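You operate a simulated robot arm through the tools that you are given. There is no shell and no other tool.

You run a simulated robot arm. Do the job below in one go: nothing can be reset, and whatever is moved stays where it is left.

## Task
Put things in order on the top of the green table. At the end: the blue steps stands where the white steps stood; the white steps stands where the clear water bottle stood; the clear water bottle stands where the juice carton (marked "Orange") stood; the juice carton is on the green tray; whatever was shut is shut again. Leave all else as you found it, and nothing knocked over.

Only the result counts: the job must be done as asked and must still hold three seconds after the hand-in. Knocking over, shifting, dropping, spilling or breaking anything else fails it.

## Robot
A 7-joint arm with a two-finger gripper, fixed in place. Base frame: the origin is at the foot of the arm, x ahead of it, y to its left, z up; the work surface is at about z = 780. Units: mm, rad, N and s.
With the tool pointing down near the work surface it reaches from about 340 to 720 mm from the base axis. Its first joint turns from -1.152 to 1.152 rad. Payload 2.45 kg.
Tool frame: the origin (TCP) lies between the finger pads and is the grasp point; the fingertips stand 26 mm ahead of it; z points along the fingers, y is the line along which they close. The gripper opens to 96 mm. The gripper's body begins 69 mm behind the TCP.
Orientation is told as [roll, pitch, yaw] about the base's x, y, z axes, in that order, counted from this pose: with the fingers straight down and closing along the base's y, the tool's x points along the base's -x, its y along +y and its z along -z.

## Interface
- The arm moves only by the tool play_rows. Its argument "increments" is a list of rows, each a list of 3 entries, a list of its own where there are three numbers: the shift along the base's x, y, z in cm, then the turn, a rotation vector about the base's x, y, z in rad, then the finger opening in cm, from 0 to 9.6. In form: [[[dx, dy, dz], [wx, wy, wz], gripper], ...]. A call has 1 to 20 rows; each row shifts and turns the commanded pose from where the row before left it. A row lasts 0.2 s, in which the tool goes at most 50 mm and 0.15 rad; a call with a longer step from one row to the next is refused whole, and so is a gripper value outside its range. Where a pose cannot be reached the arm comes as near as it can. A force on the tool above 40 N (or 10 N above the force at the start of the call, whichever is more), or a blocked arm, ends the call early, and 0.2 s more pass. Each finger halts on what it meets, pressing with about 29 N; the grip force reading is that of the motor and also rises with nothing between the fingers. The clock runs only during rows and for 0.2 s after the last one: add rows that do not move to give the fingers time. The reply holds the time, the measured pose of the TCP, the force on the tool along the base axes, the opening and the grip force, in the units named above and with some noise, with the torque about the TCP (base axes, N m) and any sound that the robot's microphone picked up.
- Cameras (640 x 400 px; columns grow to the right, rows downward): "scene" is fixed at [175.6, -445, 1394.6]; the picture's right is [0.25, -0.97, 0.00], its down [-0.81, -0.21, -0.55] and it looks along [0.54, 0.14, -0.83] (base axes); focal length 359 px, centre (320, 200). "wrist" rides on the gripper at [82, 3, -98] in the tool frame; the picture's right is [-0.04, 1.00, 0.00], its down [-0.73, -0.03, -0.68] and it looks along [-0.68, -0.03, 0.73] (tool axes); focal length 256 px, centre (320, 200). There is no depth. A picture from a camera that has moved, and an enlarged one, comes with that camera's place and axes in the base frame and with its lens.
- camera(camera): a new picture of that camera. It takes no simulated time.
- zoom(camera, box): a new picture of the part [left, top, right, bottom] of that camera's present view, enlarged. It takes no simulated time.
- hand_in(): hands the job in; it is judged then, once.

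Nothing tells you positions but the pictures and the camera data. Unless the task says otherwise, let go and move clear before handing in.

The tools are called after "Emit:" by a JSON object that holds its "api" and its "payload". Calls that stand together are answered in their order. play_rows: Moves the arm, as the interface text tells. Its arguments: {"type":"object","properties":{"increments":{"type":"array","items":{"type":"array"}}},"required":["increments"]} The other tools are called the same way: camera (camera) takes a picture; zoom (camera, box) takes an enlarged picture of a part of a camera's view; hand_in () hands the job in.

At the start:

```text
clock: 0.0
position: [359.2, -348.7, 1092.8]
tool_rot: [0.0, -0.001, -0.001]
contact_force: [-1.1, 0.1, 0.1]
wrist_torque: [-0.01, -0.01, -0.02]
grip_width: 96.1
gripper_force: 0.0
```

scene: 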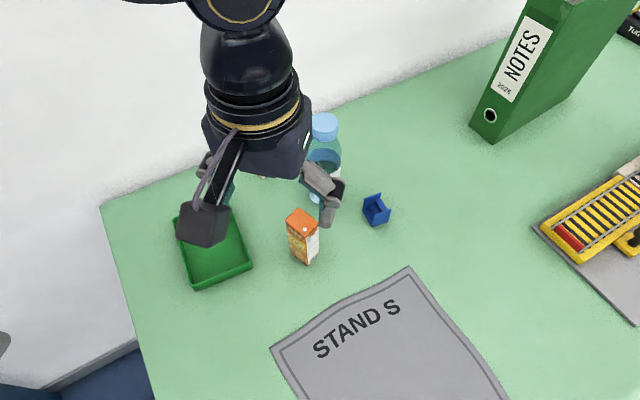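
wrist: 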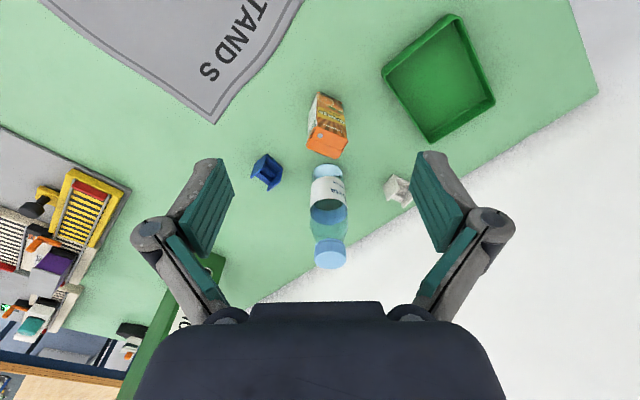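

I see the green tray, the orange juice carton, a clear water bottle, small blue steps and small white steps near the gripper. First I take closer looks to locate everything.

Emit:
{"api": "zoom", "payload": {"camera": "scene", "box": [160, 90, 420, 300]}}

Emit:
{"api": "zoom", "payload": {"camera": "wrist", "box": [220, 60, 480, 290]}}

Emit:
{"api": "zoom", "payload": {"camera": "wrist", "box": [0, 120, 240, 400]}}

Emit:
{"api": "zoom", "payload": {"camera": "scene", "box": [440, 0, 640, 300]}}

```text
1.90 times, centred on (290, 195) of scene
camera zoom: at [175.6, -445.0, 1394.6], right [0.25, -0.97, 0.0], down [-0.81, -0.21, -0.55], along [0.54, 0.14, -0.83], focal length 684 px, centre (377, 210)
```

zoom: 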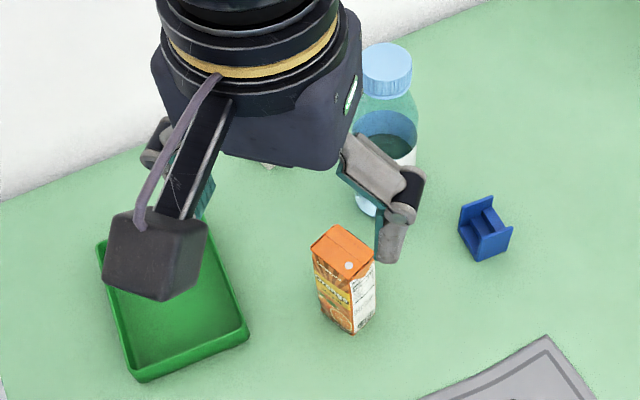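

```text
1.74 times, centred on (350, 175) of wrist
camera zoom: at [277.6, -344.7, 1190.4], right [0.04, 1.0, 0.0], down [0.73, -0.03, 0.68], along [0.68, -0.03, -0.73], focal length 445 px, centre (268, 244)
```

zoom: 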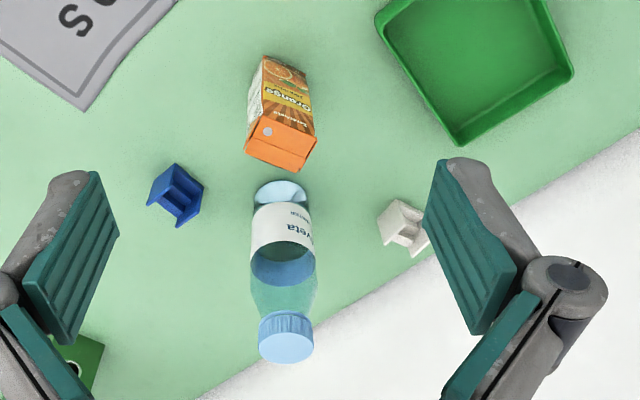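

```text
1.43 times, centred on (120, 260) of wrist
camera zoom: at [277.6, -344.7, 1190.4], right [0.04, 1.0, 0.0], down [0.73, -0.03, 0.68], along [0.68, -0.03, -0.73], focal length 366 px, centre (606, 114)
```

zoom: 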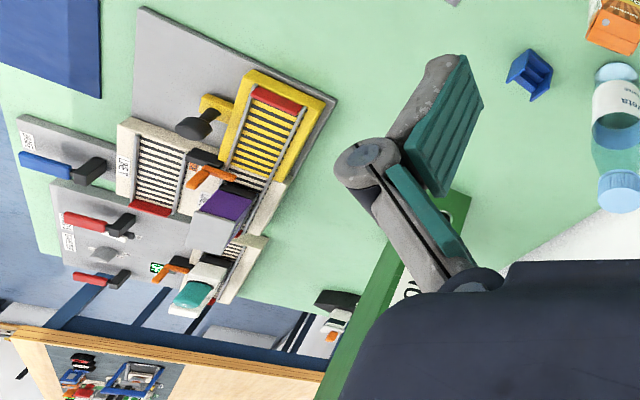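

```text
1.33 times, centred on (540, 150) of scene
camera zoom: at [175.6, -445.0, 1394.6], right [0.25, -0.97, 0.0], down [-0.81, -0.21, -0.55], along [0.54, 0.14, -0.83], focal length 479 px, centre (27, 267)
```

zoom: 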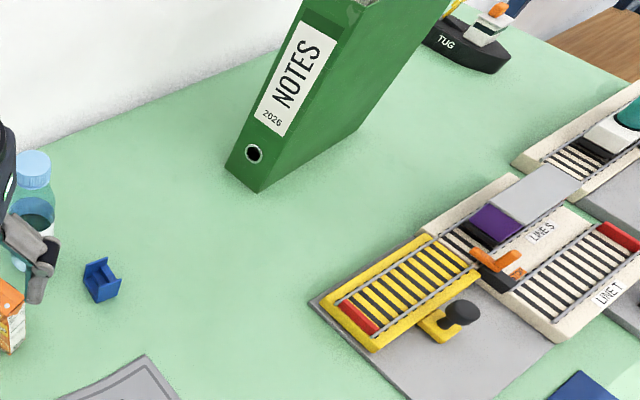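

The layout is roughly clear: the carton is near (444,-343), the bottle near (585,-345), the white steps near (624,-199) and the blue steps near (568,-459). I move the arm high and to the left to get unobstructed pictures.

Emit:
{"api": "play_rows", "payload": {"increments": [[[0, 4.5, 0], [0, 0, 0], 9.6], [[0, 4.5, 0], [0, 0, 0], 9.6], [[0, 4.5, 0], [0, 0, 0], 9.6], [[0, 4.5, 0], [0, 0, 0], 9.6], [[0, 4.5, 0], [0, 0, 0], 9.6], [[0, 4.5, 0], [0, 0, 0], 9.6], [[0, 4.5, 0], [0, 0, 0], 9.6], [[0, 0, 0], [0, 0, 0], 9.6]]}}

Emit:
{"api": "camera", "payload": {"camera": "scene"}}

Emit:
{"api": "zoom", "payload": {"camera": "scene", "box": [160, 90, 420, 300]}}

Emit:
{"api": "camera", "payload": {"camera": "wrist"}}

```text
clock: 1.8
position: [359.0, -32.3, 1091.1]
tool_rot: [-0.001, 0.0, -0.001]
contact_force: [-0.7, -0.3, 0.1]
wrist_torque: [0.01, 0.02, -0.02]
grip_width: 96.0
gripper_force: 0.1
```

```text
taken
```

scene: 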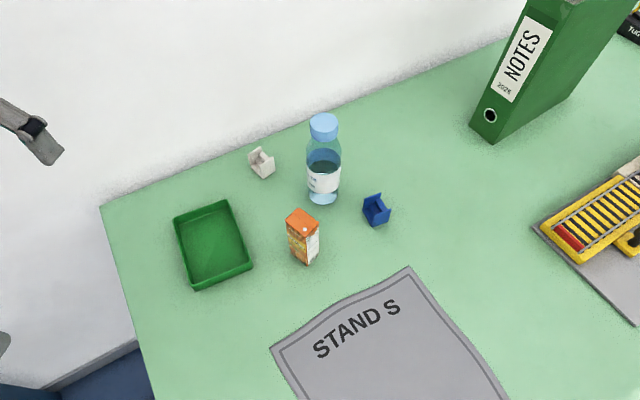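

```text
1.90 times, centred on (290, 195) of scene
camera zoom: at [175.6, -445.0, 1394.6], right [0.25, -0.97, 0.0], down [-0.81, -0.21, -0.55], along [0.54, 0.14, -0.83], focal length 684 px, centre (377, 210)
```

zoom: 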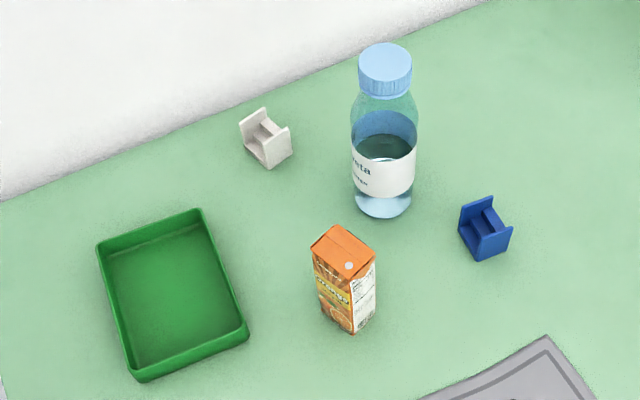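

```text
taken
camera wrist: at [277.8, -28.6, 1190.0], right [0.04, 1.0, 0.0], down [0.73, -0.03, 0.68], along [0.68, -0.03, -0.73], focal length 256 px, centre (320, 200)
```

wrist: 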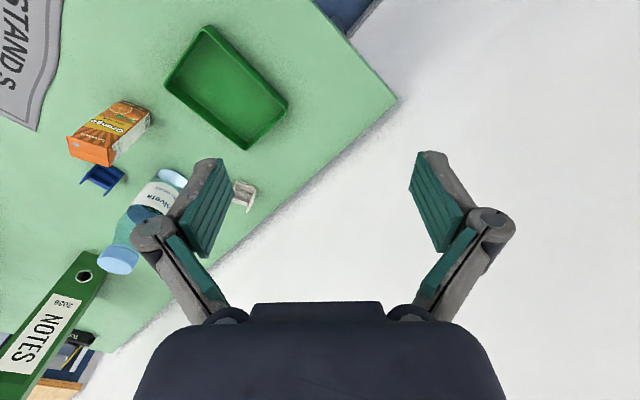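

Now the scene view is clear. I zoom in on each item for precise positions.

Emit:
{"api": "zoom", "payload": {"camera": "scene", "box": [240, 140, 290, 190]}}

Emit:
{"api": "zoom", "payload": {"camera": "scene", "box": [350, 185, 400, 235]}}

Emit:
{"api": "zoom", "payload": {"camera": "scene", "box": [270, 200, 340, 275]}}

Emit:
{"api": "zoom", "payload": {"camera": "scene", "box": [280, 105, 370, 215]}}

Emit:
{"api": "zoom", "payload": {"camera": "scene", "box": [165, 190, 265, 300]}}

Emit:
{"api": "zoom", "payload": {"camera": "wrist", "box": [50, 0, 310, 230]}}

```text
8.00 times, centred on (265, 165) of scene
camera zoom: at [175.6, -445.0, 1394.6], right [0.25, -0.97, 0.0], down [-0.81, -0.21, -0.55], along [0.54, 0.14, -0.83], focal length 2874 px, centre (760, 480)
```

zoom: 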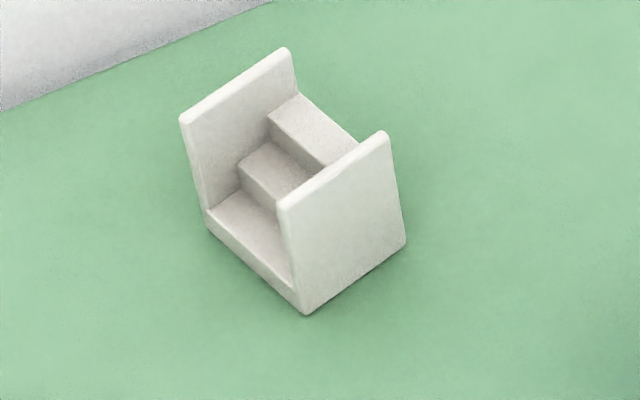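

```text
8.00 times, centred on (375, 210) of scene
camera zoom: at [175.6, -445.0, 1394.6], right [0.25, -0.97, 0.0], down [-0.81, -0.21, -0.55], along [0.54, 0.14, -0.83], focal length 2874 px, centre (-120, 120)
```

zoom: 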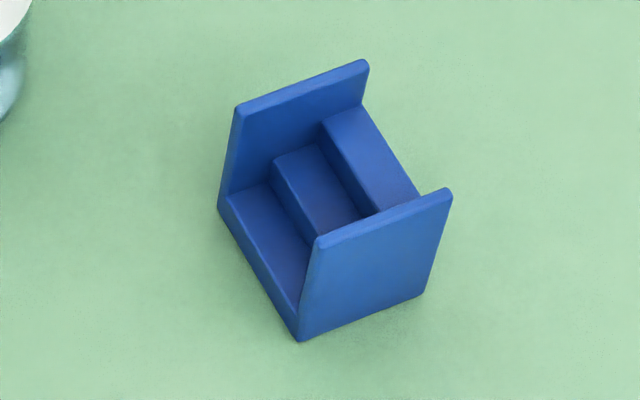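

```text
5.33 times, centred on (305, 238) of scene
camera zoom: at [175.6, -445.0, 1394.6], right [0.25, -0.97, 0.0], down [-0.81, -0.21, -0.55], along [0.54, 0.14, -0.83], focal length 1916 px, centre (400, 0)
```

zoom: 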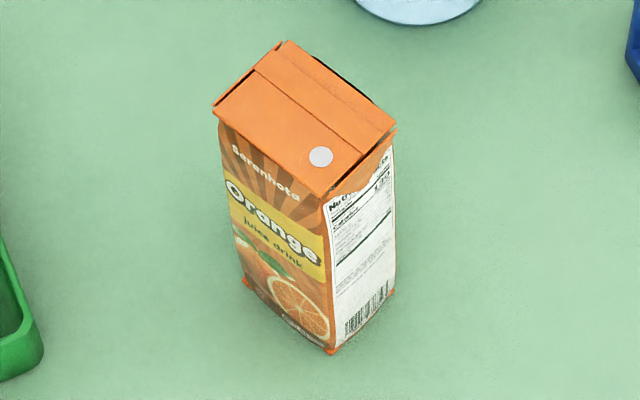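

```text
3.64 times, centred on (325, 160) of scene
camera zoom: at [175.6, -445.0, 1394.6], right [0.25, -0.97, 0.0], down [-0.81, -0.21, -0.55], along [0.54, 0.14, -0.83], focal length 1306 px, centre (302, 346)
```

zoom: 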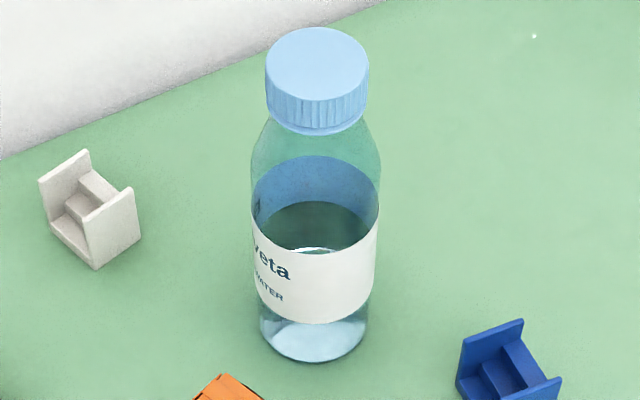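

```text
3.64 times, centred on (215, 245) of scene
camera zoom: at [175.6, -445.0, 1394.6], right [0.25, -0.97, 0.0], down [-0.81, -0.21, -0.55], along [0.54, 0.14, -0.83], focal length 1306 px, centre (702, 36)
```

zoom: 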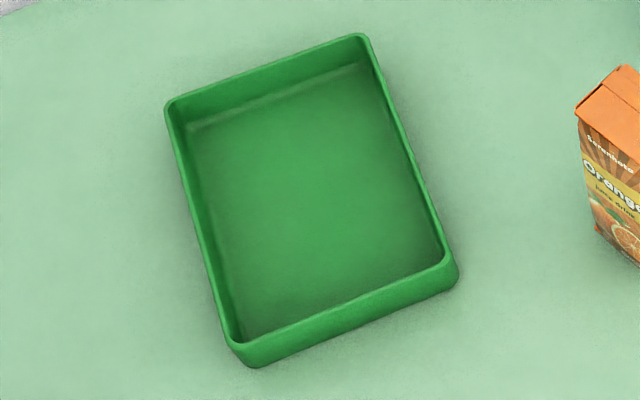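

```text
1.74 times, centred on (180, 115) of wrist
camera zoom: at [277.8, -28.6, 1190.0], right [0.04, 1.0, 0.0], down [0.73, -0.03, 0.68], along [0.68, -0.03, -0.73], focal length 445 px, centre (564, 348)
```

zoom: 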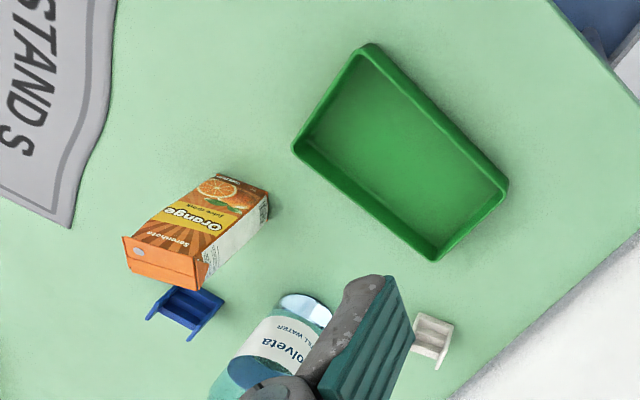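

Measured so far: carton centre about (447,-345), top z≈898, long side about 62.5°. Bottle (592.5,-344.5), top z≈980. White steps (617.5,-203), blue steps (561,-458), tray centre (420,-174). Next I go above the carton, with the fingers turned to close along its long side.

Emit:
{"api": "play_rows", "payload": {"increments": [[[1.26, -4.467, 0], [0, 0, -0.0686], 9.6], [[1.26, -4.467, 0], [0, 0, -0.0686], 9.6], [[1.26, -4.467, 0], [0, 0, -0.0686], 9.6], [[1.26, -4.467, 0], [0, 0, -0.0686], 9.6], [[1.26, -4.467, 0], [0, 0, -0.0686], 9.6], [[1.26, -4.467, 0], [0, 0, -0.0686], 9.6], [[1.26, -4.467, 0], [0, 0, -0.0686], 9.6], [[0, 0, -4], [0, 0, 0], 9.6], [[0, 0, -4], [0, 0, 0], 9.6], [[0, 0, 0], [0, 0, 0], 9.6]]}}

Emit:
{"api": "camera", "payload": {"camera": "wrist"}}

Emit:
{"api": "camera", "payload": {"camera": "scene"}}

```text
clock: 4.0
position: [447.7, -346.7, 1013.3]
tool_rot: [0.0, -0.001, -0.48]
contact_force: [0.0, -1.4, -1.7]
wrist_torque: [0.01, -0.01, -0.02]
grip_width: 95.8
gripper_force: 0.1
```

```text
taken
camera wrist: at [376.8, -305.7, 1109.9], right [0.5, 0.87, 0.0], down [0.64, -0.36, 0.68], along [0.59, -0.34, -0.73], focal length 256 px, centre (320, 200)
```

wrist: 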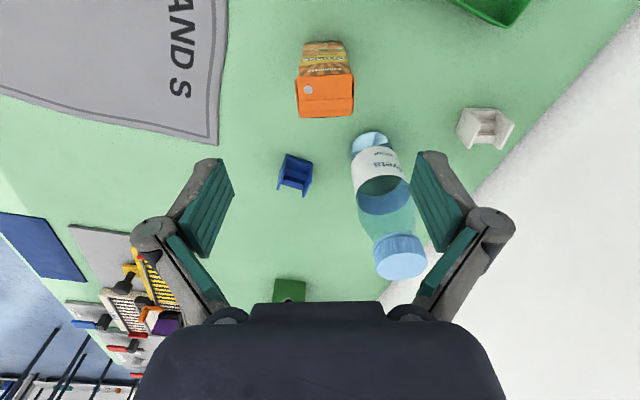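

```text
taken
```

scene: 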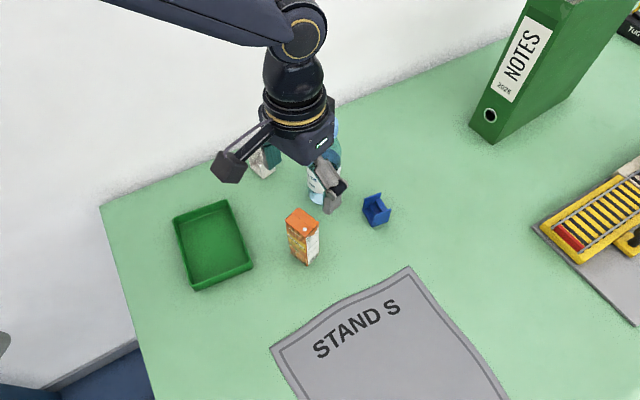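

The carton is squarely lined up under the gripper. I descend to z≈855 and close on it.

Emit:
{"api": "play_rows", "payload": {"increments": [[[0.03, 0.2, -4], [0, 0, 0], 9.6], [[0, 0, -4], [0, 0, 0], 9.6], [[0, 0, -4], [0, 0, 0], 9.6], [[0, 0, -3.8], [0, 0, 0], 9.6], [[0, 0, 0], [0, 0, 0], 9.6]]}}

Emit:
{"api": "zoom", "payload": {"camera": "scene", "box": [230, 150, 390, 280]}}

Emit:
{"api": "camera", "payload": {"camera": "wrist"}}

```text
clock: 5.2
position: [444.8, -344.8, 855.8]
tool_rot: [0.001, 0.0, -0.479]
contact_force: [-0.9, 0.1, -0.6]
wrist_torque: [-0.01, 0.03, 0.02]
grip_width: 96.1
gripper_force: 0.1
```

```text
3.08 times, centred on (310, 215) of scene
camera zoom: at [175.6, -445.0, 1394.6], right [0.25, -0.97, 0.0], down [-0.81, -0.21, -0.55], along [0.54, 0.14, -0.83], focal length 1106 px, centre (351, 154)
```

zoom: 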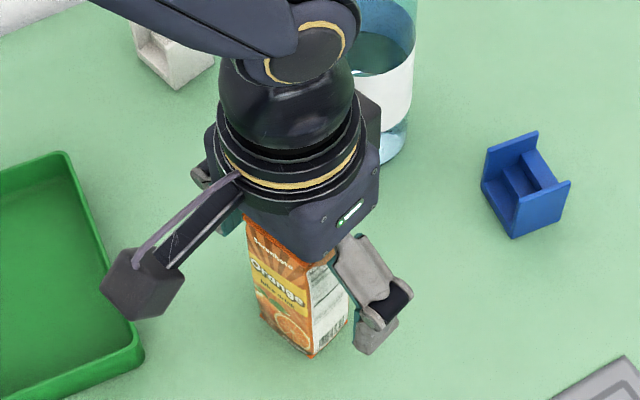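

```text
taken
camera wrist: at [375.6, -303.8, 952.3], right [0.5, 0.87, 0.0], down [0.64, -0.36, 0.68], along [0.59, -0.34, -0.73], focal length 256 px, centre (320, 200)
```

wrist: 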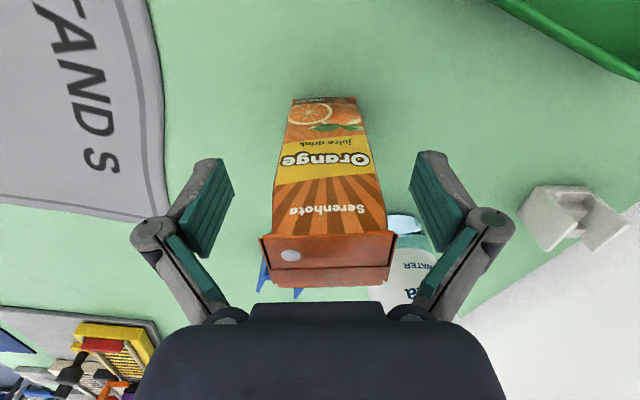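

The carton is centred between the fingers. I close the gripper and lift a little.

Emit:
{"api": "play_rows", "payload": {"increments": [[[0.2, 0, 0], [0, 0, 0], 6.5], [[0, 0, 0], [0, 0, 0], 4.5], [[0, 0, 0], [0, 0, 0], 3], [[0, 0, 0], [0, 0, 0], 3], [[0, 0, 0], [0, 0, 0], 3]]}}

```text
clock: 6.4
position: [447.9, -345.3, 854.9]
tool_rot: [0.0, 0.001, -0.481]
contact_force: [0.0, 0.7, 0.8]
wrist_torque: [0.04, 0.01, 0.01]
grip_width: 47.6
gripper_force: 29.8
```

Gripped (47.6 mm). I lift and carry it over the tray centre.

Emit:
{"api": "play_rows", "payload": {"increments": [[[0, 0, 2], [0, 0, 0], 3], [[0, 0, 4], [0, 0, 0], 3], [[0, 0, 4], [0, 0, 0], 3], [[-0.7, 4.28, 0], [0, 0, 0], 3], [[-0.7, 4.28, 0], [0, 0, 0], 3], [[-0.7, 4.28, 0], [0, 0, 0], 3], [[-0.7, 4.28, 0], [0, 0, 0], 3], [[0, 0, -3], [0, 0, 0], 3], [[0, 0, -3], [0, 0, 0], 3], [[0, 0, -2], [0, 0, 0], 3], [[0, 0, 0], [0, 0, 0], 3]]}}

Emit:
{"api": "zoom", "payload": {"camera": "scene", "box": [130, 150, 370, 310]}}

Emit:
{"api": "camera", "payload": {"camera": "wrist"}}

```text
clock: 8.8
position: [421.0, -173.9, 874.9]
tool_rot: [0.0, 0.001, -0.479]
contact_force: [1.2, 0.2, -1.6]
wrist_torque: [-0.01, -0.03, 0.02]
grip_width: 47.3
gripper_force: 29.2
```

```text
2.50 times, centred on (250, 230) of scene
camera zoom: at [175.7, -445.0, 1394.6], right [0.25, -0.97, 0.0], down [-0.81, -0.21, -0.55], along [0.54, 0.14, -0.83], focal length 898 px, centre (495, 125)
```

zoom: 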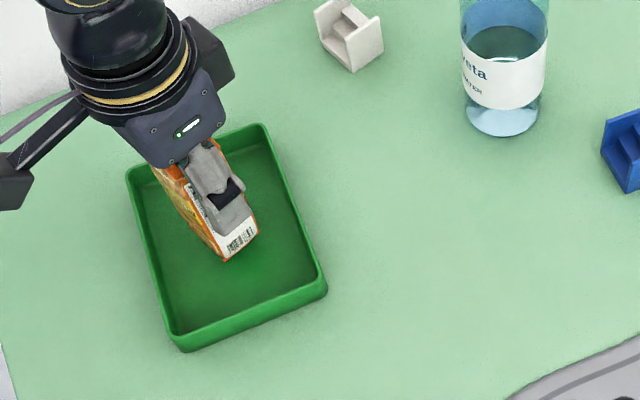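

```text
taken
camera wrist: at [350.2, -132.8, 972.1], right [0.5, 0.87, 0.0], down [0.64, -0.37, 0.68], along [0.59, -0.34, -0.73], focal length 256 px, centre (320, 200)
```

wrist: 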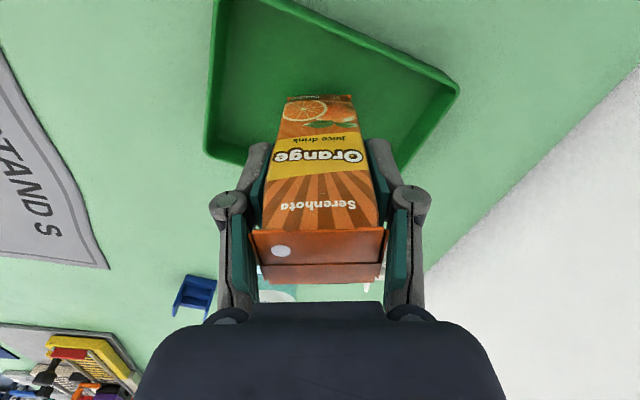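

The carton is over the tray's middle. I lower it gently until it touches.

Emit:
{"api": "play_rows", "payload": {"increments": [[[0, 0, -0.6], [0, 0, 0], 3], [[0, 0, -0.5], [0, 0, 0], 3], [[0, 0, -0.2], [0, 0, 0], 3], [[0, 0, 0], [0, 0, 0], 3]]}}

Emit:
{"api": "play_rows", "payload": {"increments": [[[0, 0, -0.2], [0, 0, 0], 3], [[0, 0, 0], [0, 0, 0], 3]]}}

```text
clock: 9.8
position: [421.2, -173.8, 862.0]
tool_rot: [0.0, -0.001, -0.481]
contact_force: [-0.2, -0.2, -1.9]
wrist_torque: [0.05, -0.01, -0.03]
grip_width: 47.6
gripper_force: 29.0
```

```text
clock: 10.4
position: [421.3, -173.9, 859.6]
tool_rot: [0.001, 0.0, -0.48]
contact_force: [0.6, -0.6, -1.8]
wrist_torque: [-0.01, 0.02, 0.02]
grip_width: 47.4
gripper_force: 28.7
```

Emit:
{"api": "play_rows", "payload": {"increments": [[[0, 0, -0.1], [0, 0, 0], 3], [[0, 0, 0], [0, 0, 0], 3]]}}

Emit:
{"api": "play_rows", "payload": {"increments": [[[0, 0, -0.1], [0, 0, 0], 3], [[0, 0, 0], [0, 0, 0], 3]]}}

```text
clock: 11.0
position: [421.4, -172.6, 859.2]
tool_rot: [-0.001, 0.001, -0.479]
contact_force: [-2.6, 1.9, 12.8]
wrist_torque: [0.0, 0.3, -0.02]
grip_width: 47.4
gripper_force: 28.7
```

```text
clock: 11.6
position: [421.7, -174.4, 857.9]
tool_rot: [0.002, -0.003, -0.48]
contact_force: [-2.7, 1.0, 23.0]
wrist_torque: [0.03, 0.08, 0.01]
grip_width: 47.6
gripper_force: 29.0
```

It touched the tray floor. I ease the pressure, open and rise.

Emit:
{"api": "play_rows", "payload": {"increments": [[[0, 0, 0.15], [0, 0, 0], 3], [[0, 0, 0], [0, 0, 0], 5.5], [[0, 0, 0], [0, 0, 0], 7], [[0, 0, 0], [0, 0, 0], 9.6], [[0, 0, 0], [0, 0, 0], 9.6], [[0, 0, 3], [0, 0, 0], 9.6], [[0, 0, 4.5], [0, 0, 0], 9.6], [[0, 0, 4.5], [0, 0, 0], 9.6], [[0, 0, 4.5], [0, 0, 0], 9.6], [[0, 0, 4.5], [0, 0, 0], 9.6], [[0, 0, 0], [0, 0, 0], 9.6]]}}

Emit:
{"api": "camera", "payload": {"camera": "scene"}}

Emit:
{"api": "camera", "payload": {"camera": "wrist"}}

```text
clock: 14.0
position: [421.4, -173.6, 1069.4]
tool_rot: [0.0, 0.001, -0.48]
contact_force: [0.5, -0.3, -0.7]
wrist_torque: [0.01, 0.02, -0.01]
grip_width: 95.8
gripper_force: 0.1
```

```text
taken
```

scene: 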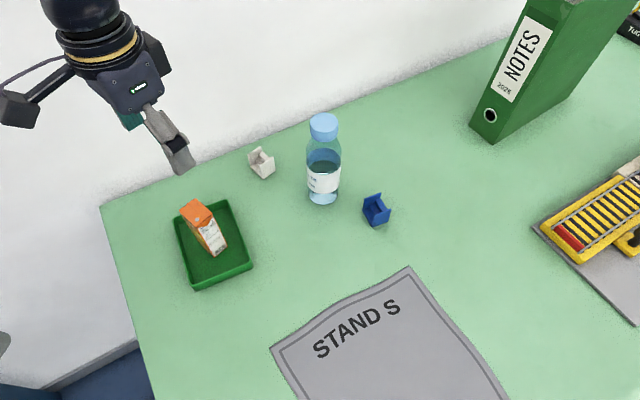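

```text
taken
camera wrist: at [350.7, -132.4, 1167.3], right [0.5, 0.87, 0.0], down [0.64, -0.36, 0.68], along [0.59, -0.34, -0.73], focal length 256 px, centre (320, 200)
```

wrist: 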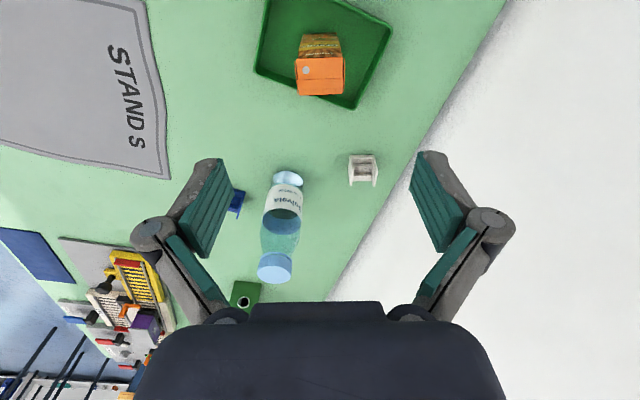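

The carton stands on the tray. Now I refine the bottle position from this second viewpoint.

Emit:
{"api": "zoom", "payload": {"camera": "wrist", "box": [225, 150, 345, 290]}}

Emit:
{"api": "zoom", "payload": {"camera": "wrist", "box": [330, 140, 400, 200]}}

```text
2.86 times, centred on (285, 220) of wrist
camera zoom: at [350.7, -132.4, 1167.3], right [0.5, 0.87, 0.0], down [0.64, -0.36, 0.68], along [0.59, -0.34, -0.73], focal length 731 px, centre (420, 143)
```

zoom: 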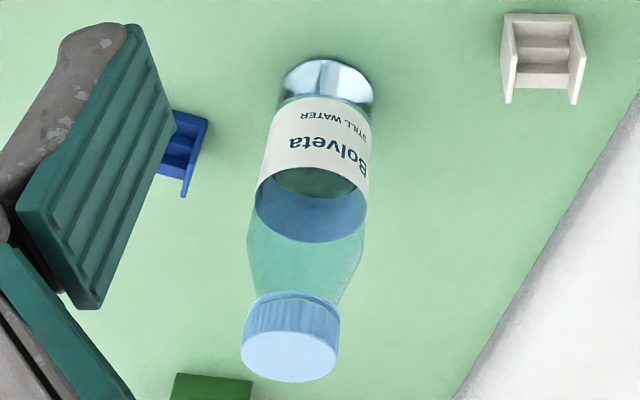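

```text
6.67 times, centred on (365, 170) of wrist
camera zoom: at [350.7, -132.4, 1167.3], right [0.5, 0.87, 0.0], down [0.64, -0.36, 0.68], along [0.59, -0.34, -0.73], focal length 1707 px, centre (20, 400)
```

zoom: 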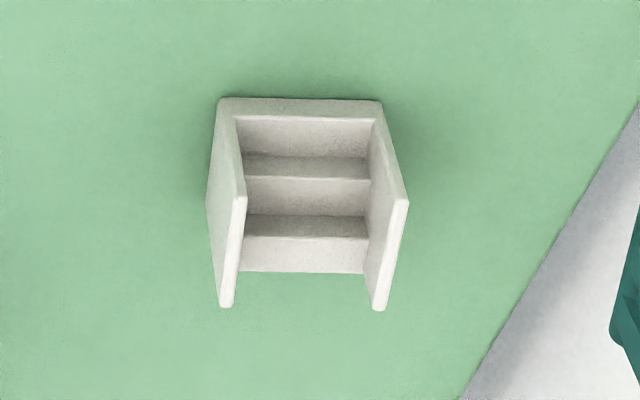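

The bottle axis resolves to about (591,-344.5). I move above it, still high.

Emit:
{"api": "play_rows", "payload": {"increments": [[[2.83, -2.85, 0], [0, 0, 0], 9.6], [[2.83, -2.85, 0], [0, 0, 0], 9.6], [[2.83, -2.85, 0], [0, 0, 0], 9.6], [[2.83, -2.85, 0], [0, 0, 0], 9.6], [[2.83, -2.85, 0], [0, 0, 0], 9.6], [[2.83, -2.85, 0], [0, 0, 0], 9.6], [[0, 0, 0], [0, 0, 0], 9.6]]}}

Emit:
{"api": "camera", "payload": {"camera": "wrist"}}

Emit:
{"api": "camera", "payload": {"camera": "scene"}}

```text
clock: 15.6
position: [589.6, -343.6, 1069.1]
tool_rot: [-0.001, 0.001, -0.48]
contact_force: [0.6, -0.2, -0.1]
wrist_torque: [0.0, -0.02, 0.02]
grip_width: 95.7
gripper_force: 0.1
```

```text
taken
camera wrist: at [520.3, -302.5, 1166.8], right [0.5, 0.87, 0.0], down [0.64, -0.37, 0.68], along [0.59, -0.34, -0.74], focal length 256 px, centre (320, 200)
```

wrist: 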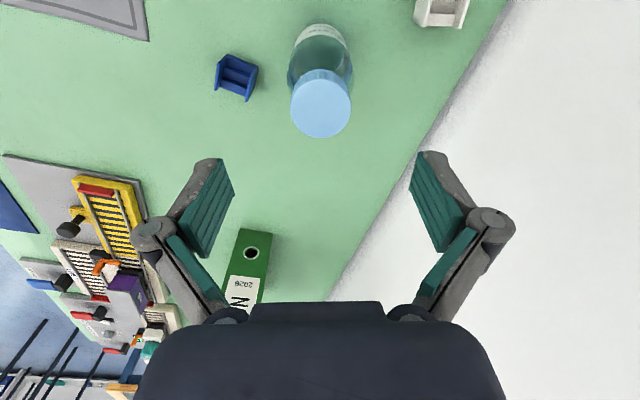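

```text
taken
```

scene: 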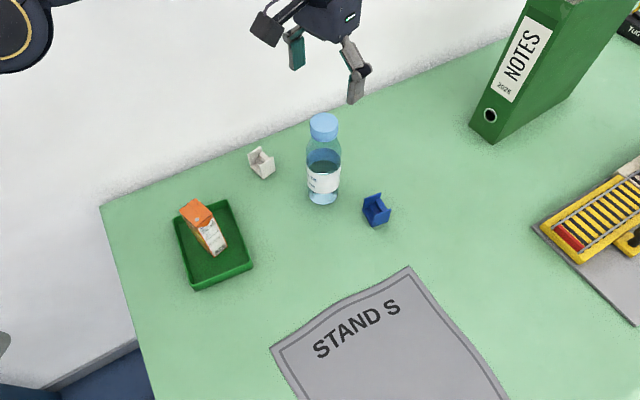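

The cap is centred. I descend so the finger tips reach just to the lower edge of the cap.

Emit:
{"api": "play_rows", "payload": {"increments": [[[0.15, 0, -4], [0, 0, 0], 9.6], [[0, 0, -3], [0, 0, 0], 9.6], [[0, 0, -1.8], [0, 0, 0], 9.6], [[0, 0, 0], [0, 0, 0], 9.6]]}}

Emit:
{"api": "zoom", "payload": {"camera": "scene", "box": [250, 60, 400, 220]}}

Emit:
{"api": "camera", "payload": {"camera": "wrist"}}

```text
clock: 16.6
position: [592.7, -344.2, 982.3]
tool_rot: [-0.002, -0.001, -0.481]
contact_force: [0.6, 0.2, 0.5]
wrist_torque: [0.0, 0.01, -0.03]
grip_width: 95.9
gripper_force: 0.1
```

```text
2.50 times, centred on (325, 140) of scene
camera zoom: at [175.6, -445.0, 1394.6], right [0.25, -0.97, 0.0], down [-0.81, -0.21, -0.55], along [0.54, 0.14, -0.83], focal length 898 px, centre (308, 350)
```

zoom: 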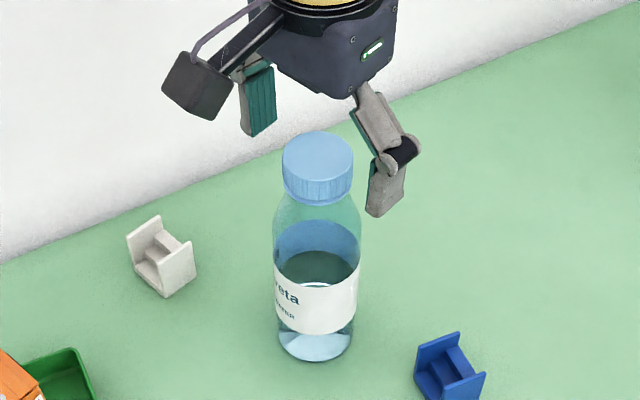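

```text
taken
camera wrist: at [522.5, -302.2, 1079.3], right [0.5, 0.87, 0.0], down [0.64, -0.36, 0.68], along [0.59, -0.34, -0.73], focal length 256 px, centre (320, 200)
```

wrist: 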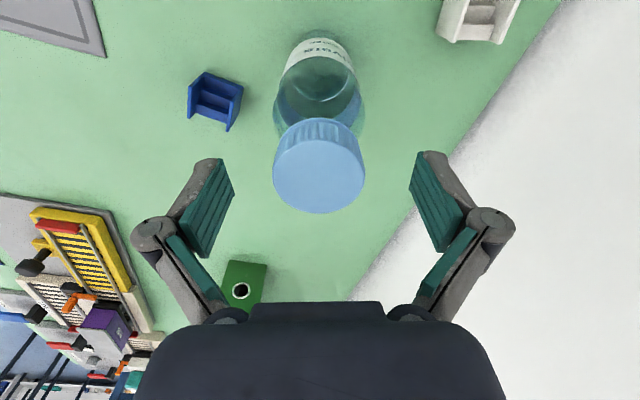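

The cap sits between the pads. I close on it.

Emit:
{"api": "play_rows", "payload": {"increments": [[[-0.15, 0.1, 0], [0, 0, 0], 7.5], [[0, 0, 0], [0, 0, 0], 6], [[0, 0, 0], [0, 0, 0], 5], [[0, 0, 0], [0, 0, 0], 3.5], [[0, 0, 0], [0, 0, 0], 3], [[0, 0, 0], [0, 0, 0], 3]]}}

Emit:
{"api": "zoom", "payload": {"camera": "scene", "box": [250, 60, 400, 220]}}

```text
clock: 18.0
position: [591.3, -343.3, 982.0]
tool_rot: [0.001, -0.001, -0.48]
contact_force: [-1.0, 0.3, 0.9]
wrist_torque: [0.02, -0.01, -0.01]
grip_width: 42.5
gripper_force: 29.3
```

```text
2.50 times, centred on (325, 140) of scene
camera zoom: at [175.6, -445.0, 1394.6], right [0.25, -0.97, 0.0], down [-0.81, -0.21, -0.55], along [0.54, 0.14, -0.83], focal length 898 px, centre (308, 350)
```

zoom: 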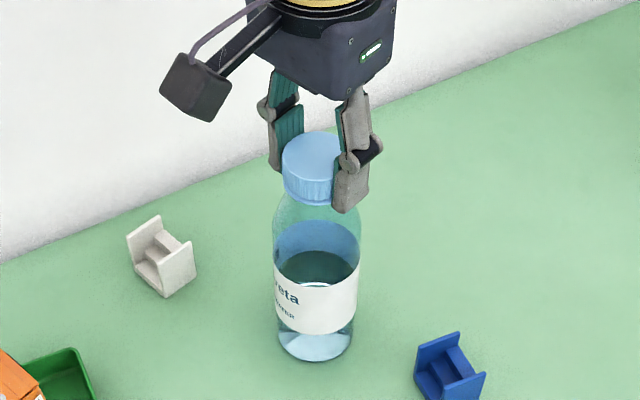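

It is held at 42.5 mm. I lift it 2 cm slowly as a test.

Emit:
{"api": "play_rows", "payload": {"increments": [[[0, 0, 0.5], [0, 0, 0], 3], [[0, 0, 0.5], [0, 0, 0], 3], [[0, 0, 1], [0, 0, 0], 3], [[0, 0, 0], [0, 0, 0], 3], [[0, 0, 0], [0, 0, 0], 3]]}}

Emit:
{"api": "zoom", "payload": {"camera": "scene", "box": [250, 60, 400, 220]}}

Emit:
{"api": "camera", "payload": {"camera": "wrist"}}

```text
clock: 19.2
position: [591.6, -342.6, 1001.5]
tool_rot: [0.0, -0.001, -0.48]
contact_force: [0.3, -0.2, -2.6]
wrist_torque: [0.0, 0.01, 0.0]
grip_width: 42.8
gripper_force: 29.0
```

```text
2.50 times, centred on (325, 140) of scene
camera zoom: at [175.7, -445.0, 1394.6], right [0.25, -0.97, 0.0], down [-0.81, -0.21, -0.55], along [0.54, 0.14, -0.83], focal length 898 px, centre (308, 350)
```

zoom: 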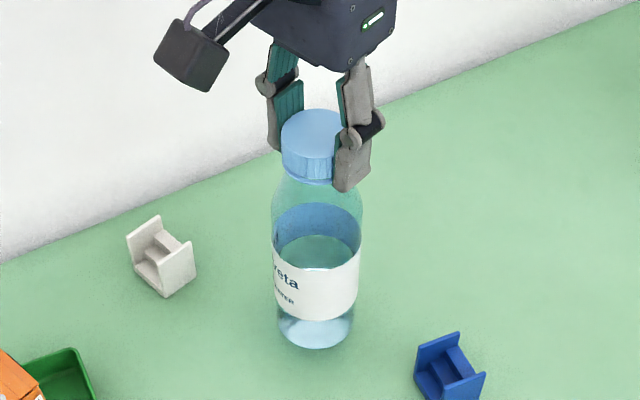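

```text
taken
camera wrist: at [520.5, -301.9, 1099.3], right [0.5, 0.87, 0.0], down [0.64, -0.36, 0.68], along [0.59, -0.34, -0.73], focal length 256 px, centre (320, 200)
```

wrist: 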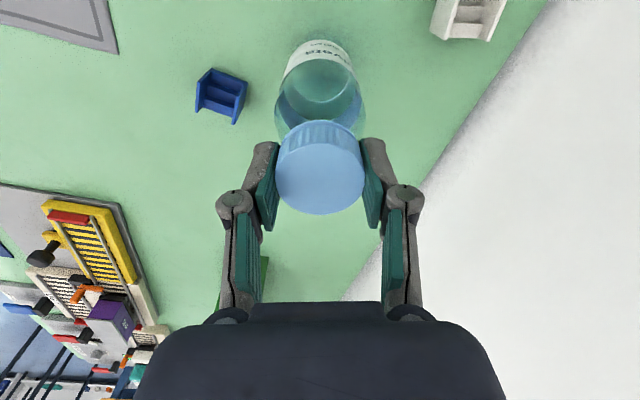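

The bottle hangs upright and steady. I carry it to the carton's old spot (447.5,-345).

Emit:
{"api": "play_rows", "payload": {"increments": [[[0, 0, 1.5], [0, 0, 0], 3], [[0, 0, 1.5], [0, 0, 0], 3], [[-1.4, -0.03, 0], [0, 0, 0], 3], [[-2.5, -0.04, 0], [0, 0, 0], 3], [[-2.5, -0.04, 0], [0, 0, 0], 3], [[-2.5, -0.04, 0], [0, 0, 0], 3], [[-2.5, -0.04, 0], [0, 0, 0], 3], [[-2, -0.03, 0], [0, 0, 0], 3], [[-1, -0.01, 0], [0, 0, 0], 3], [[0, 0, 0], [0, 0, 0], 3], [[0, 0, -2], [0, 0, 0], 3], [[0, 0, -1.5], [0, 0, 0], 3], [[0, 0, -1.0], [0, 0, 0], 3], [[0, 0, 0], [0, 0, 0], 3]]}}

Emit:
{"api": "camera", "payload": {"camera": "scene"}}

```text
clock: 22.2
position: [446.6, -345.5, 987.1]
tool_rot: [-0.001, 0.0, -0.479]
contact_force: [0.1, 0.3, -2.3]
wrist_torque: [0.02, -0.03, 0.02]
grip_width: 42.7
gripper_force: 29.2
```

```text
taken
```

scene: 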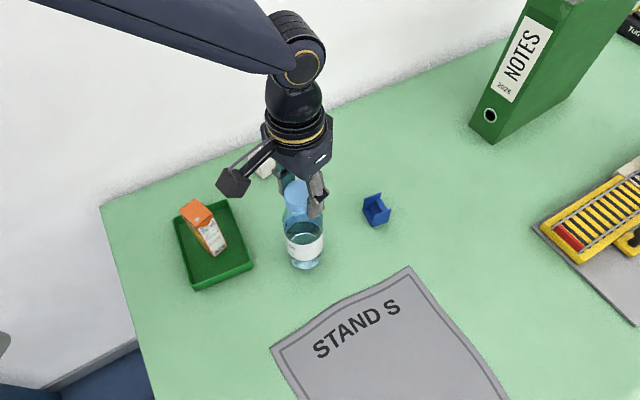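

The bottle hangs about 5 mm above the spot. I lower it gently.

Emit:
{"api": "play_rows", "payload": {"increments": [[[0.1, 0, -0.3], [0, 0, 0], 3], [[0, 0, -0.1], [0, 0, 0], 3], [[0, 0, 0], [0, 0, 0], 3]]}}

Emit:
{"api": "play_rows", "payload": {"increments": [[[0, 0, -0.1], [0, 0, 0], 3], [[0, 0, 0], [0, 0, 0], 3]]}}

```text
clock: 23.0
position: [448.5, -345.8, 982.1]
tool_rot: [-0.001, 0.0, -0.479]
contact_force: [-0.7, 0.3, 0.2]
wrist_torque: [0.06, 0.02, -0.01]
grip_width: 42.8
gripper_force: 28.9
```

```text
clock: 23.6
position: [448.3, -345.2, 982.1]
tool_rot: [0.0, -0.002, -0.481]
contact_force: [-0.9, 0.9, 6.0]
wrist_torque: [0.05, 0.05, 0.02]
grip_width: 43.1
gripper_force: 29.1
```

It is on the table. I open, rise and check.

Emit:
{"api": "play_rows", "payload": {"increments": [[[0, 0, 0], [0, 0, 0], 4.6], [[0, 0, 0], [0, 0, 0], 5.5], [[0, 0, 0], [0, 0, 0], 7], [[0, 0, 0], [0, 0, 0], 9.6], [[0, 0, 0], [0, 0, 0], 9.6], [[0, 0, 3], [0, 0, 0], 9.6], [[0, 0, 3.5], [0, 0, 0], 9.6], [[0, 0, 3.5], [0, 0, 0], 9.6], [[0, 0, 0], [0, 0, 0], 9.6]]}}

Emit:
{"api": "camera", "payload": {"camera": "scene"}}

Emit:
{"api": "camera", "payload": {"camera": "wrist"}}

```text
clock: 25.6
position: [448.1, -346.2, 1081.5]
tool_rot: [0.001, -0.001, -0.481]
contact_force: [0.3, -0.2, 0.1]
wrist_torque: [-0.03, -0.01, 0.0]
grip_width: 96.0
gripper_force: 0.1
```

```text
taken
```

scene: 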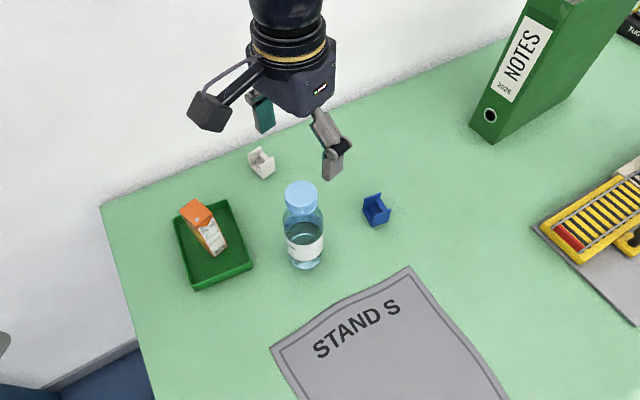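

```text
taken
camera wrist: at [377.8, -304.1, 1179.4], right [0.5, 0.87, 0.0], down [0.64, -0.37, 0.68], along [0.59, -0.34, -0.73], focal length 256 px, centre (320, 200)
```

wrist: 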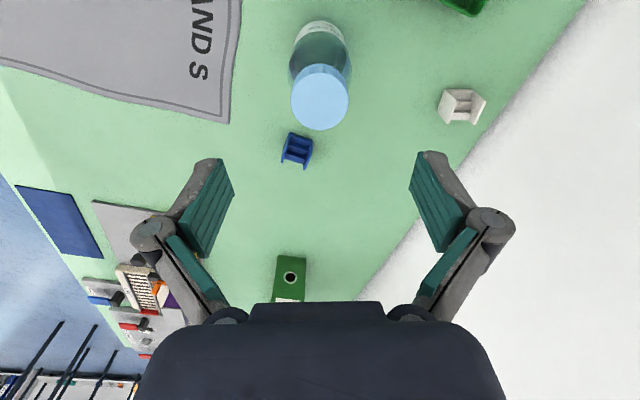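

The bottle stands at the carton's old spot. Now I go above the white steps at (617.5,-203).

Emit:
{"api": "play_rows", "payload": {"increments": [[[2.823, 2.387, 0], [0, 0, -0.006], 9.6], [[2.823, 2.387, 0], [0, 0, -0.006], 9.6], [[2.823, 2.387, 0], [0, 0, -0.006], 9.6], [[2.823, 2.387, 0], [0, 0, -0.006], 9.6], [[2.823, 2.387, 0], [0, 0, -0.006], 9.6], [[2.823, 2.387, 0], [0, 0, -0.006], 9.6], [[0, 0, -4], [0, 0, 0], 9.6], [[0, 0, -4], [0, 0, 0], 9.6], [[0, 0, -4], [0, 0, 0], 9.6], [[0, 0, -4], [0, 0, 0], 8], [[0, 0, 0], [0, 0, 0], 8]]}}

Emit:
{"api": "camera", "payload": {"camera": "scene"}}

Emit:
{"api": "camera", "payload": {"camera": "wrist"}}

```text
clock: 28.0
position: [618.2, -201.8, 921.4]
tool_rot: [0.0, 0.0, -0.518]
contact_force: [0.3, -0.3, -0.3]
wrist_torque: [-0.01, -0.01, 0.02]
grip_width: 79.9
gripper_force: 0.0
```

```text
taken
```

scene: 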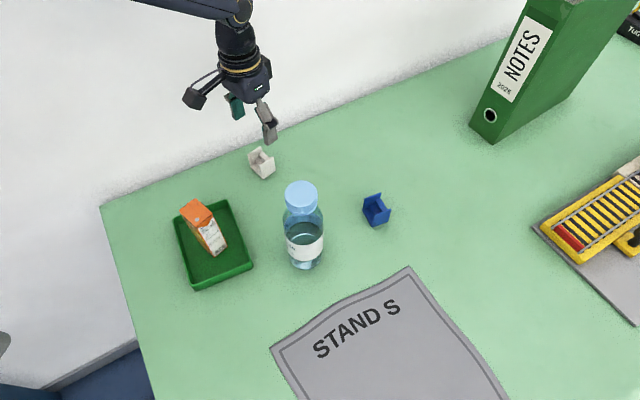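

```text
taken
camera wrist: at [549.1, -158.5, 1018.8], right [0.53, 0.85, 0.0], down [0.62, -0.39, 0.68], along [0.58, -0.36, -0.73], focal length 256 px, centre (320, 200)
```

wrist: 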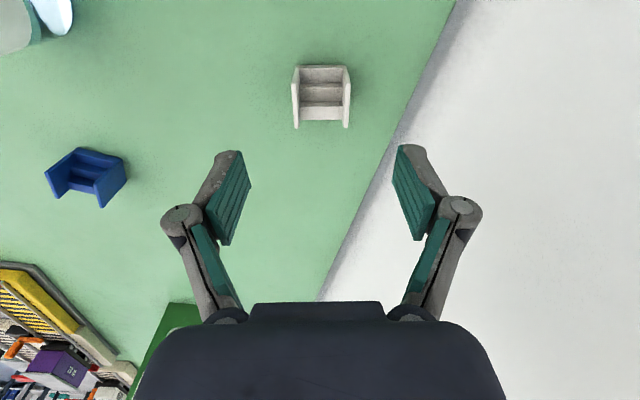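

The white steps are lined up between the fingers. I go down to z≈814 and grip.

Emit:
{"api": "play_rows", "payload": {"increments": [[[0, 0, -4], [0, 0, 0], 8], [[0, 0, -3.5], [0, 0, 0], 8], [[0, 0, -2], [0, 0, 0], 8], [[0, 0, -1.2], [0, 0, 0], 8], [[0, 0, 0], [0, 0, 0], 8]]}}

Emit:
{"api": "camera", "payload": {"camera": "wrist"}}

Emit:
{"api": "camera", "payload": {"camera": "scene"}}

```text
clock: 29.2
position: [617.6, -204.0, 814.2]
tool_rot: [0.0, 0.001, -0.518]
contact_force: [0.0, 0.3, -0.5]
wrist_torque: [0.01, -0.01, 0.02]
grip_width: 79.7
gripper_force: 0.1
```

```text
taken
camera wrist: at [548.4, -158.0, 911.9], right [0.53, 0.85, 0.0], down [0.62, -0.39, 0.68], along [0.58, -0.36, -0.73], focal length 256 px, centre (320, 200)
```

wrist: 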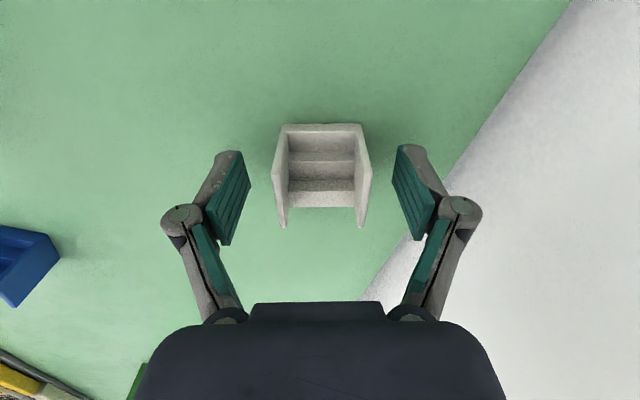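

```text
taken
```

scene: 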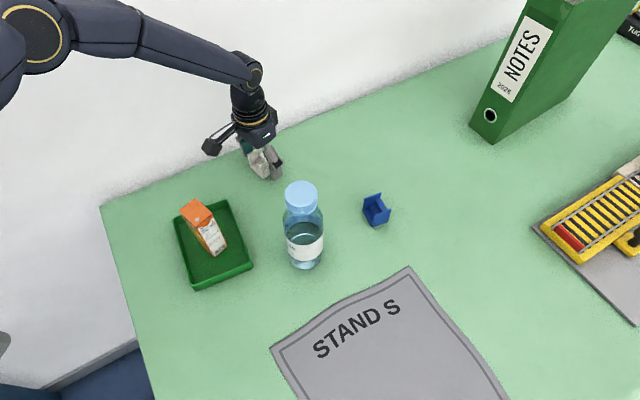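

Well centred. I close on the side panels and lift.

Emit:
{"api": "play_rows", "payload": {"increments": [[[0, 0, 0], [0, 0, 0], 6], [[0, 0, 0], [0, 0, 0], 4.5], [[0, 0, 0], [0, 0, 0], 3], [[0, 0, 0], [0, 0, 0], 3], [[0, 0, 0], [0, 0, 0], 3]]}}

Emit:
{"api": "play_rows", "payload": {"increments": [[[0, 0, 2], [0, 0, 0], 3], [[0, 0, 3], [0, 0, 0], 3], [[0, 0, 0], [0, 0, 0], 3]]}}

Emit:
{"api": "camera", "payload": {"camera": "wrist"}}

```text
clock: 30.4
position: [617.2, -202.4, 815.1]
tool_rot: [0.0, 0.0, -0.514]
contact_force: [0.4, 0.8, 1.5]
wrist_torque: [-0.03, 0.04, 0.0]
grip_width: 43.0
gripper_force: 28.9
```

```text
clock: 31.2
position: [617.3, -201.0, 864.7]
tool_rot: [0.001, -0.001, -0.517]
contact_force: [0.3, -0.1, 0.8]
wrist_torque: [0.01, 0.02, 0.01]
grip_width: 42.8
gripper_force: 28.3
```

```text
taken
camera wrist: at [547.8, -157.9, 962.2], right [0.53, 0.85, 0.0], down [0.62, -0.39, 0.68], along [0.58, -0.36, -0.73], focal length 256 px, centre (320, 200)
```

wrist: 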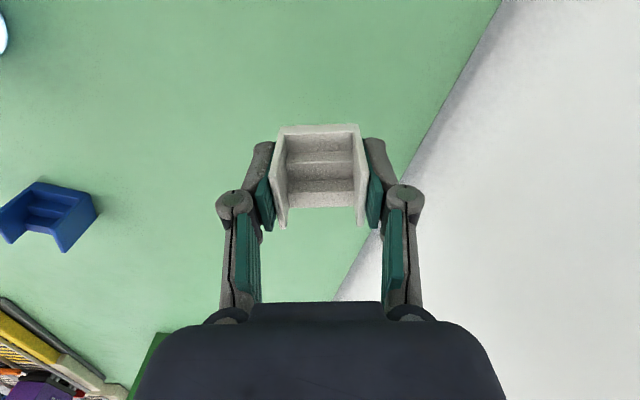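

The white steps are held level. I carry them to the bottle's old spot (591,-343.7), staying raised, then check clearance to the bottle.

Emit:
{"api": "play_rows", "payload": {"increments": [[[-0.66, -3.54, 0], [0, 0, 0], 3], [[-0.66, -3.54, 0], [0, 0, 0], 3], [[-0.66, -3.54, 0], [0, 0, 0], 3], [[-0.66, -3.54, 0], [0, 0, 0], 3], [[0, 0, 0], [0, 0, 0], 3], [[0, 0, 0], [0, 0, 0], 3]]}}

Emit:
{"api": "camera", "payload": {"camera": "scene"}}

Emit:
{"api": "camera", "payload": {"camera": "wrist"}}

```text
clock: 32.6
position: [590.2, -342.7, 863.6]
tool_rot: [-0.001, 0.0, -0.515]
contact_force: [0.1, -0.6, -1.4]
wrist_torque: [0.01, 0.0, -0.02]
grip_width: 43.0
gripper_force: 29.0
```

```text
taken
```

scene: 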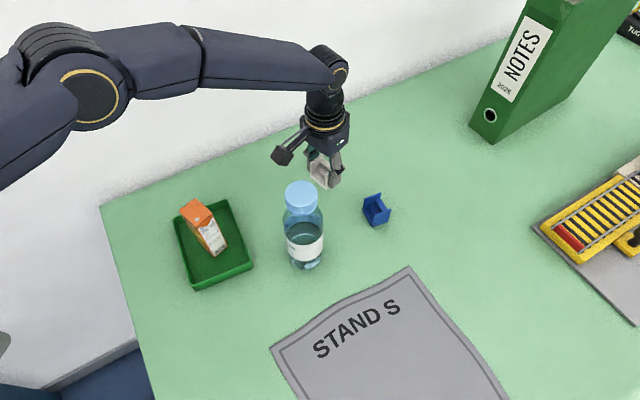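

```text
taken
camera wrist: at [521.6, -299.8, 961.3], right [0.53, 0.85, 0.0], down [0.62, -0.39, 0.68], along [0.58, -0.36, -0.73], focal length 256 px, centre (320, 200)
```

wrist: 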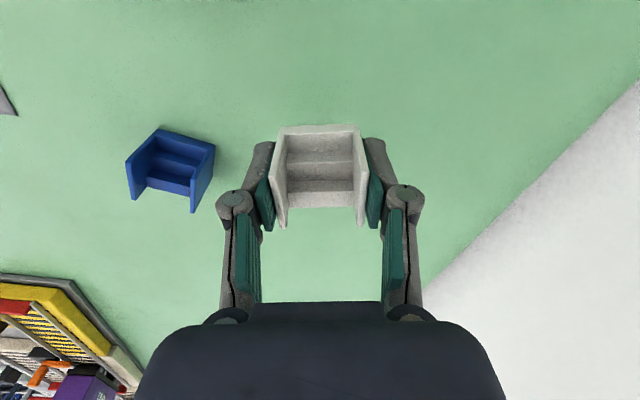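

Clearances look good. I lower to the table.

Emit:
{"api": "play_rows", "payload": {"increments": [[[0.05, -0.07, -2.5], [0, 0, 0], 3], [[0, 0, -1.2], [0, 0, 0], 3], [[0, 0, -0.7], [0, 0, 0], 3], [[0, 0, -0.3], [0, 0, 0], 3], [[0, 0, 0], [0, 0, 0], 3]]}}

Emit:
{"api": "play_rows", "payload": {"increments": [[[0, 0, -0.1], [0, 0, 0], 3], [[0, 0, 0], [0, 0, 0], 3]]}}

```text
clock: 33.8
position: [590.8, -345.1, 816.6]
tool_rot: [0.0, 0.0, -0.517]
contact_force: [0.0, -0.1, -0.1]
wrist_torque: [-0.02, 0.0, 0.0]
grip_width: 43.0
gripper_force: 29.2
```

```text
clock: 34.4
position: [592.5, -344.9, 815.4]
tool_rot: [0.001, 0.002, -0.517]
contact_force: [0.5, -0.3, -0.1]
wrist_torque: [0.02, -0.01, 0.0]
grip_width: 42.7
gripper_force: 28.8
```

Emit:
{"api": "play_rows", "payload": {"increments": [[[0, 0, -0.1], [0, 0, 0], 3], [[0, 0, 0], [0, 0, 0], 3]]}}

Emit:
{"api": "camera", "payload": {"camera": "scene"}}

```text
clock: 35.0
position: [591.5, -344.3, 814.0]
tool_rot: [0.0, 0.001, -0.517]
contact_force: [0.2, -0.8, 0.0]
wrist_torque: [0.0, -0.02, 0.05]
grip_width: 43.3
gripper_force: 29.2
```

```text
taken
```

scene: 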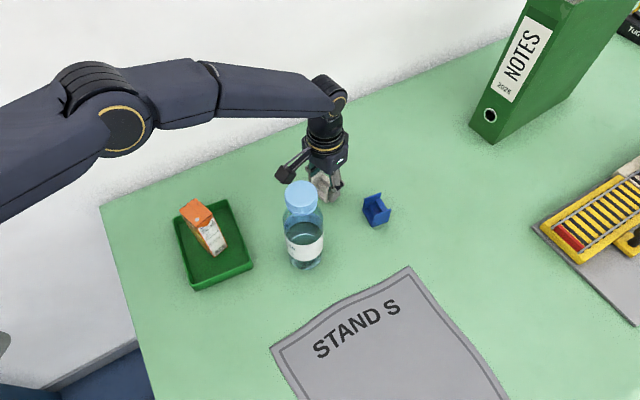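

Emit:
{"api": "play_rows", "payload": {"increments": [[[0, 0, -0.1], [0, 0, 0], 3], [[0, 0, 0], [0, 0, 0], 3]]}}

```text
clock: 35.6
position: [592.7, -344.7, 815.4]
tool_rot: [0.0, 0.001, -0.517]
contact_force: [-1.1, 1.0, 4.4]
wrist_torque: [0.03, 0.11, 0.02]
grip_width: 43.0
gripper_force: 29.2
```

The white steps now touch the table. I open modestly and rise straight up.

Emit:
{"api": "play_rows", "payload": {"increments": [[[0, 0, 0], [0, 0, 0], 4.6], [[0, 0, 0], [0, 0, 0], 5.5], [[0, 0, 0], [0, 0, 0], 7], [[0, 0, 0], [0, 0, 0], 7.5], [[0, 0, 1], [0, 0, 0], 7.5], [[0, 0, 4], [0, 0, 0], 7.5], [[0, 0, 4.5], [0, 0, 0], 7.5], [[0, 0, 4.5], [0, 0, 0], 7.5], [[0, 0, 4.5], [0, 0, 0], 7.5], [[0, 0, 4.5], [0, 0, 0], 7.5], [[0, 0, 0], [0, 0, 0], 7.5]]}}

Emit:
{"api": "camera", "payload": {"camera": "scene"}}

Emit:
{"api": "camera", "payload": {"camera": "wrist"}}

```text
clock: 38.0
position: [592.0, -343.8, 1044.1]
tool_rot: [0.0, 0.0, -0.515]
contact_force: [0.0, 0.1, 0.4]
wrist_torque: [0.0, -0.01, 0.03]
grip_width: 75.2
gripper_force: 0.1
```

```text
taken
```

scene: 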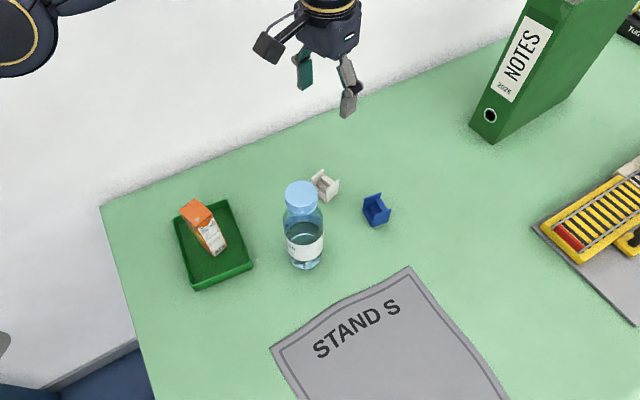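

```text
taken
camera wrist: at [522.9, -301.0, 1143.0], right [0.53, 0.85, 0.0], down [0.62, -0.39, 0.68], along [0.58, -0.36, -0.73], focal length 256 px, centre (320, 200)
```

wrist: 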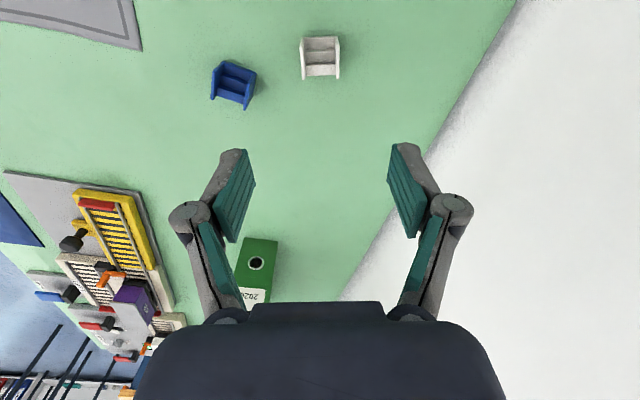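

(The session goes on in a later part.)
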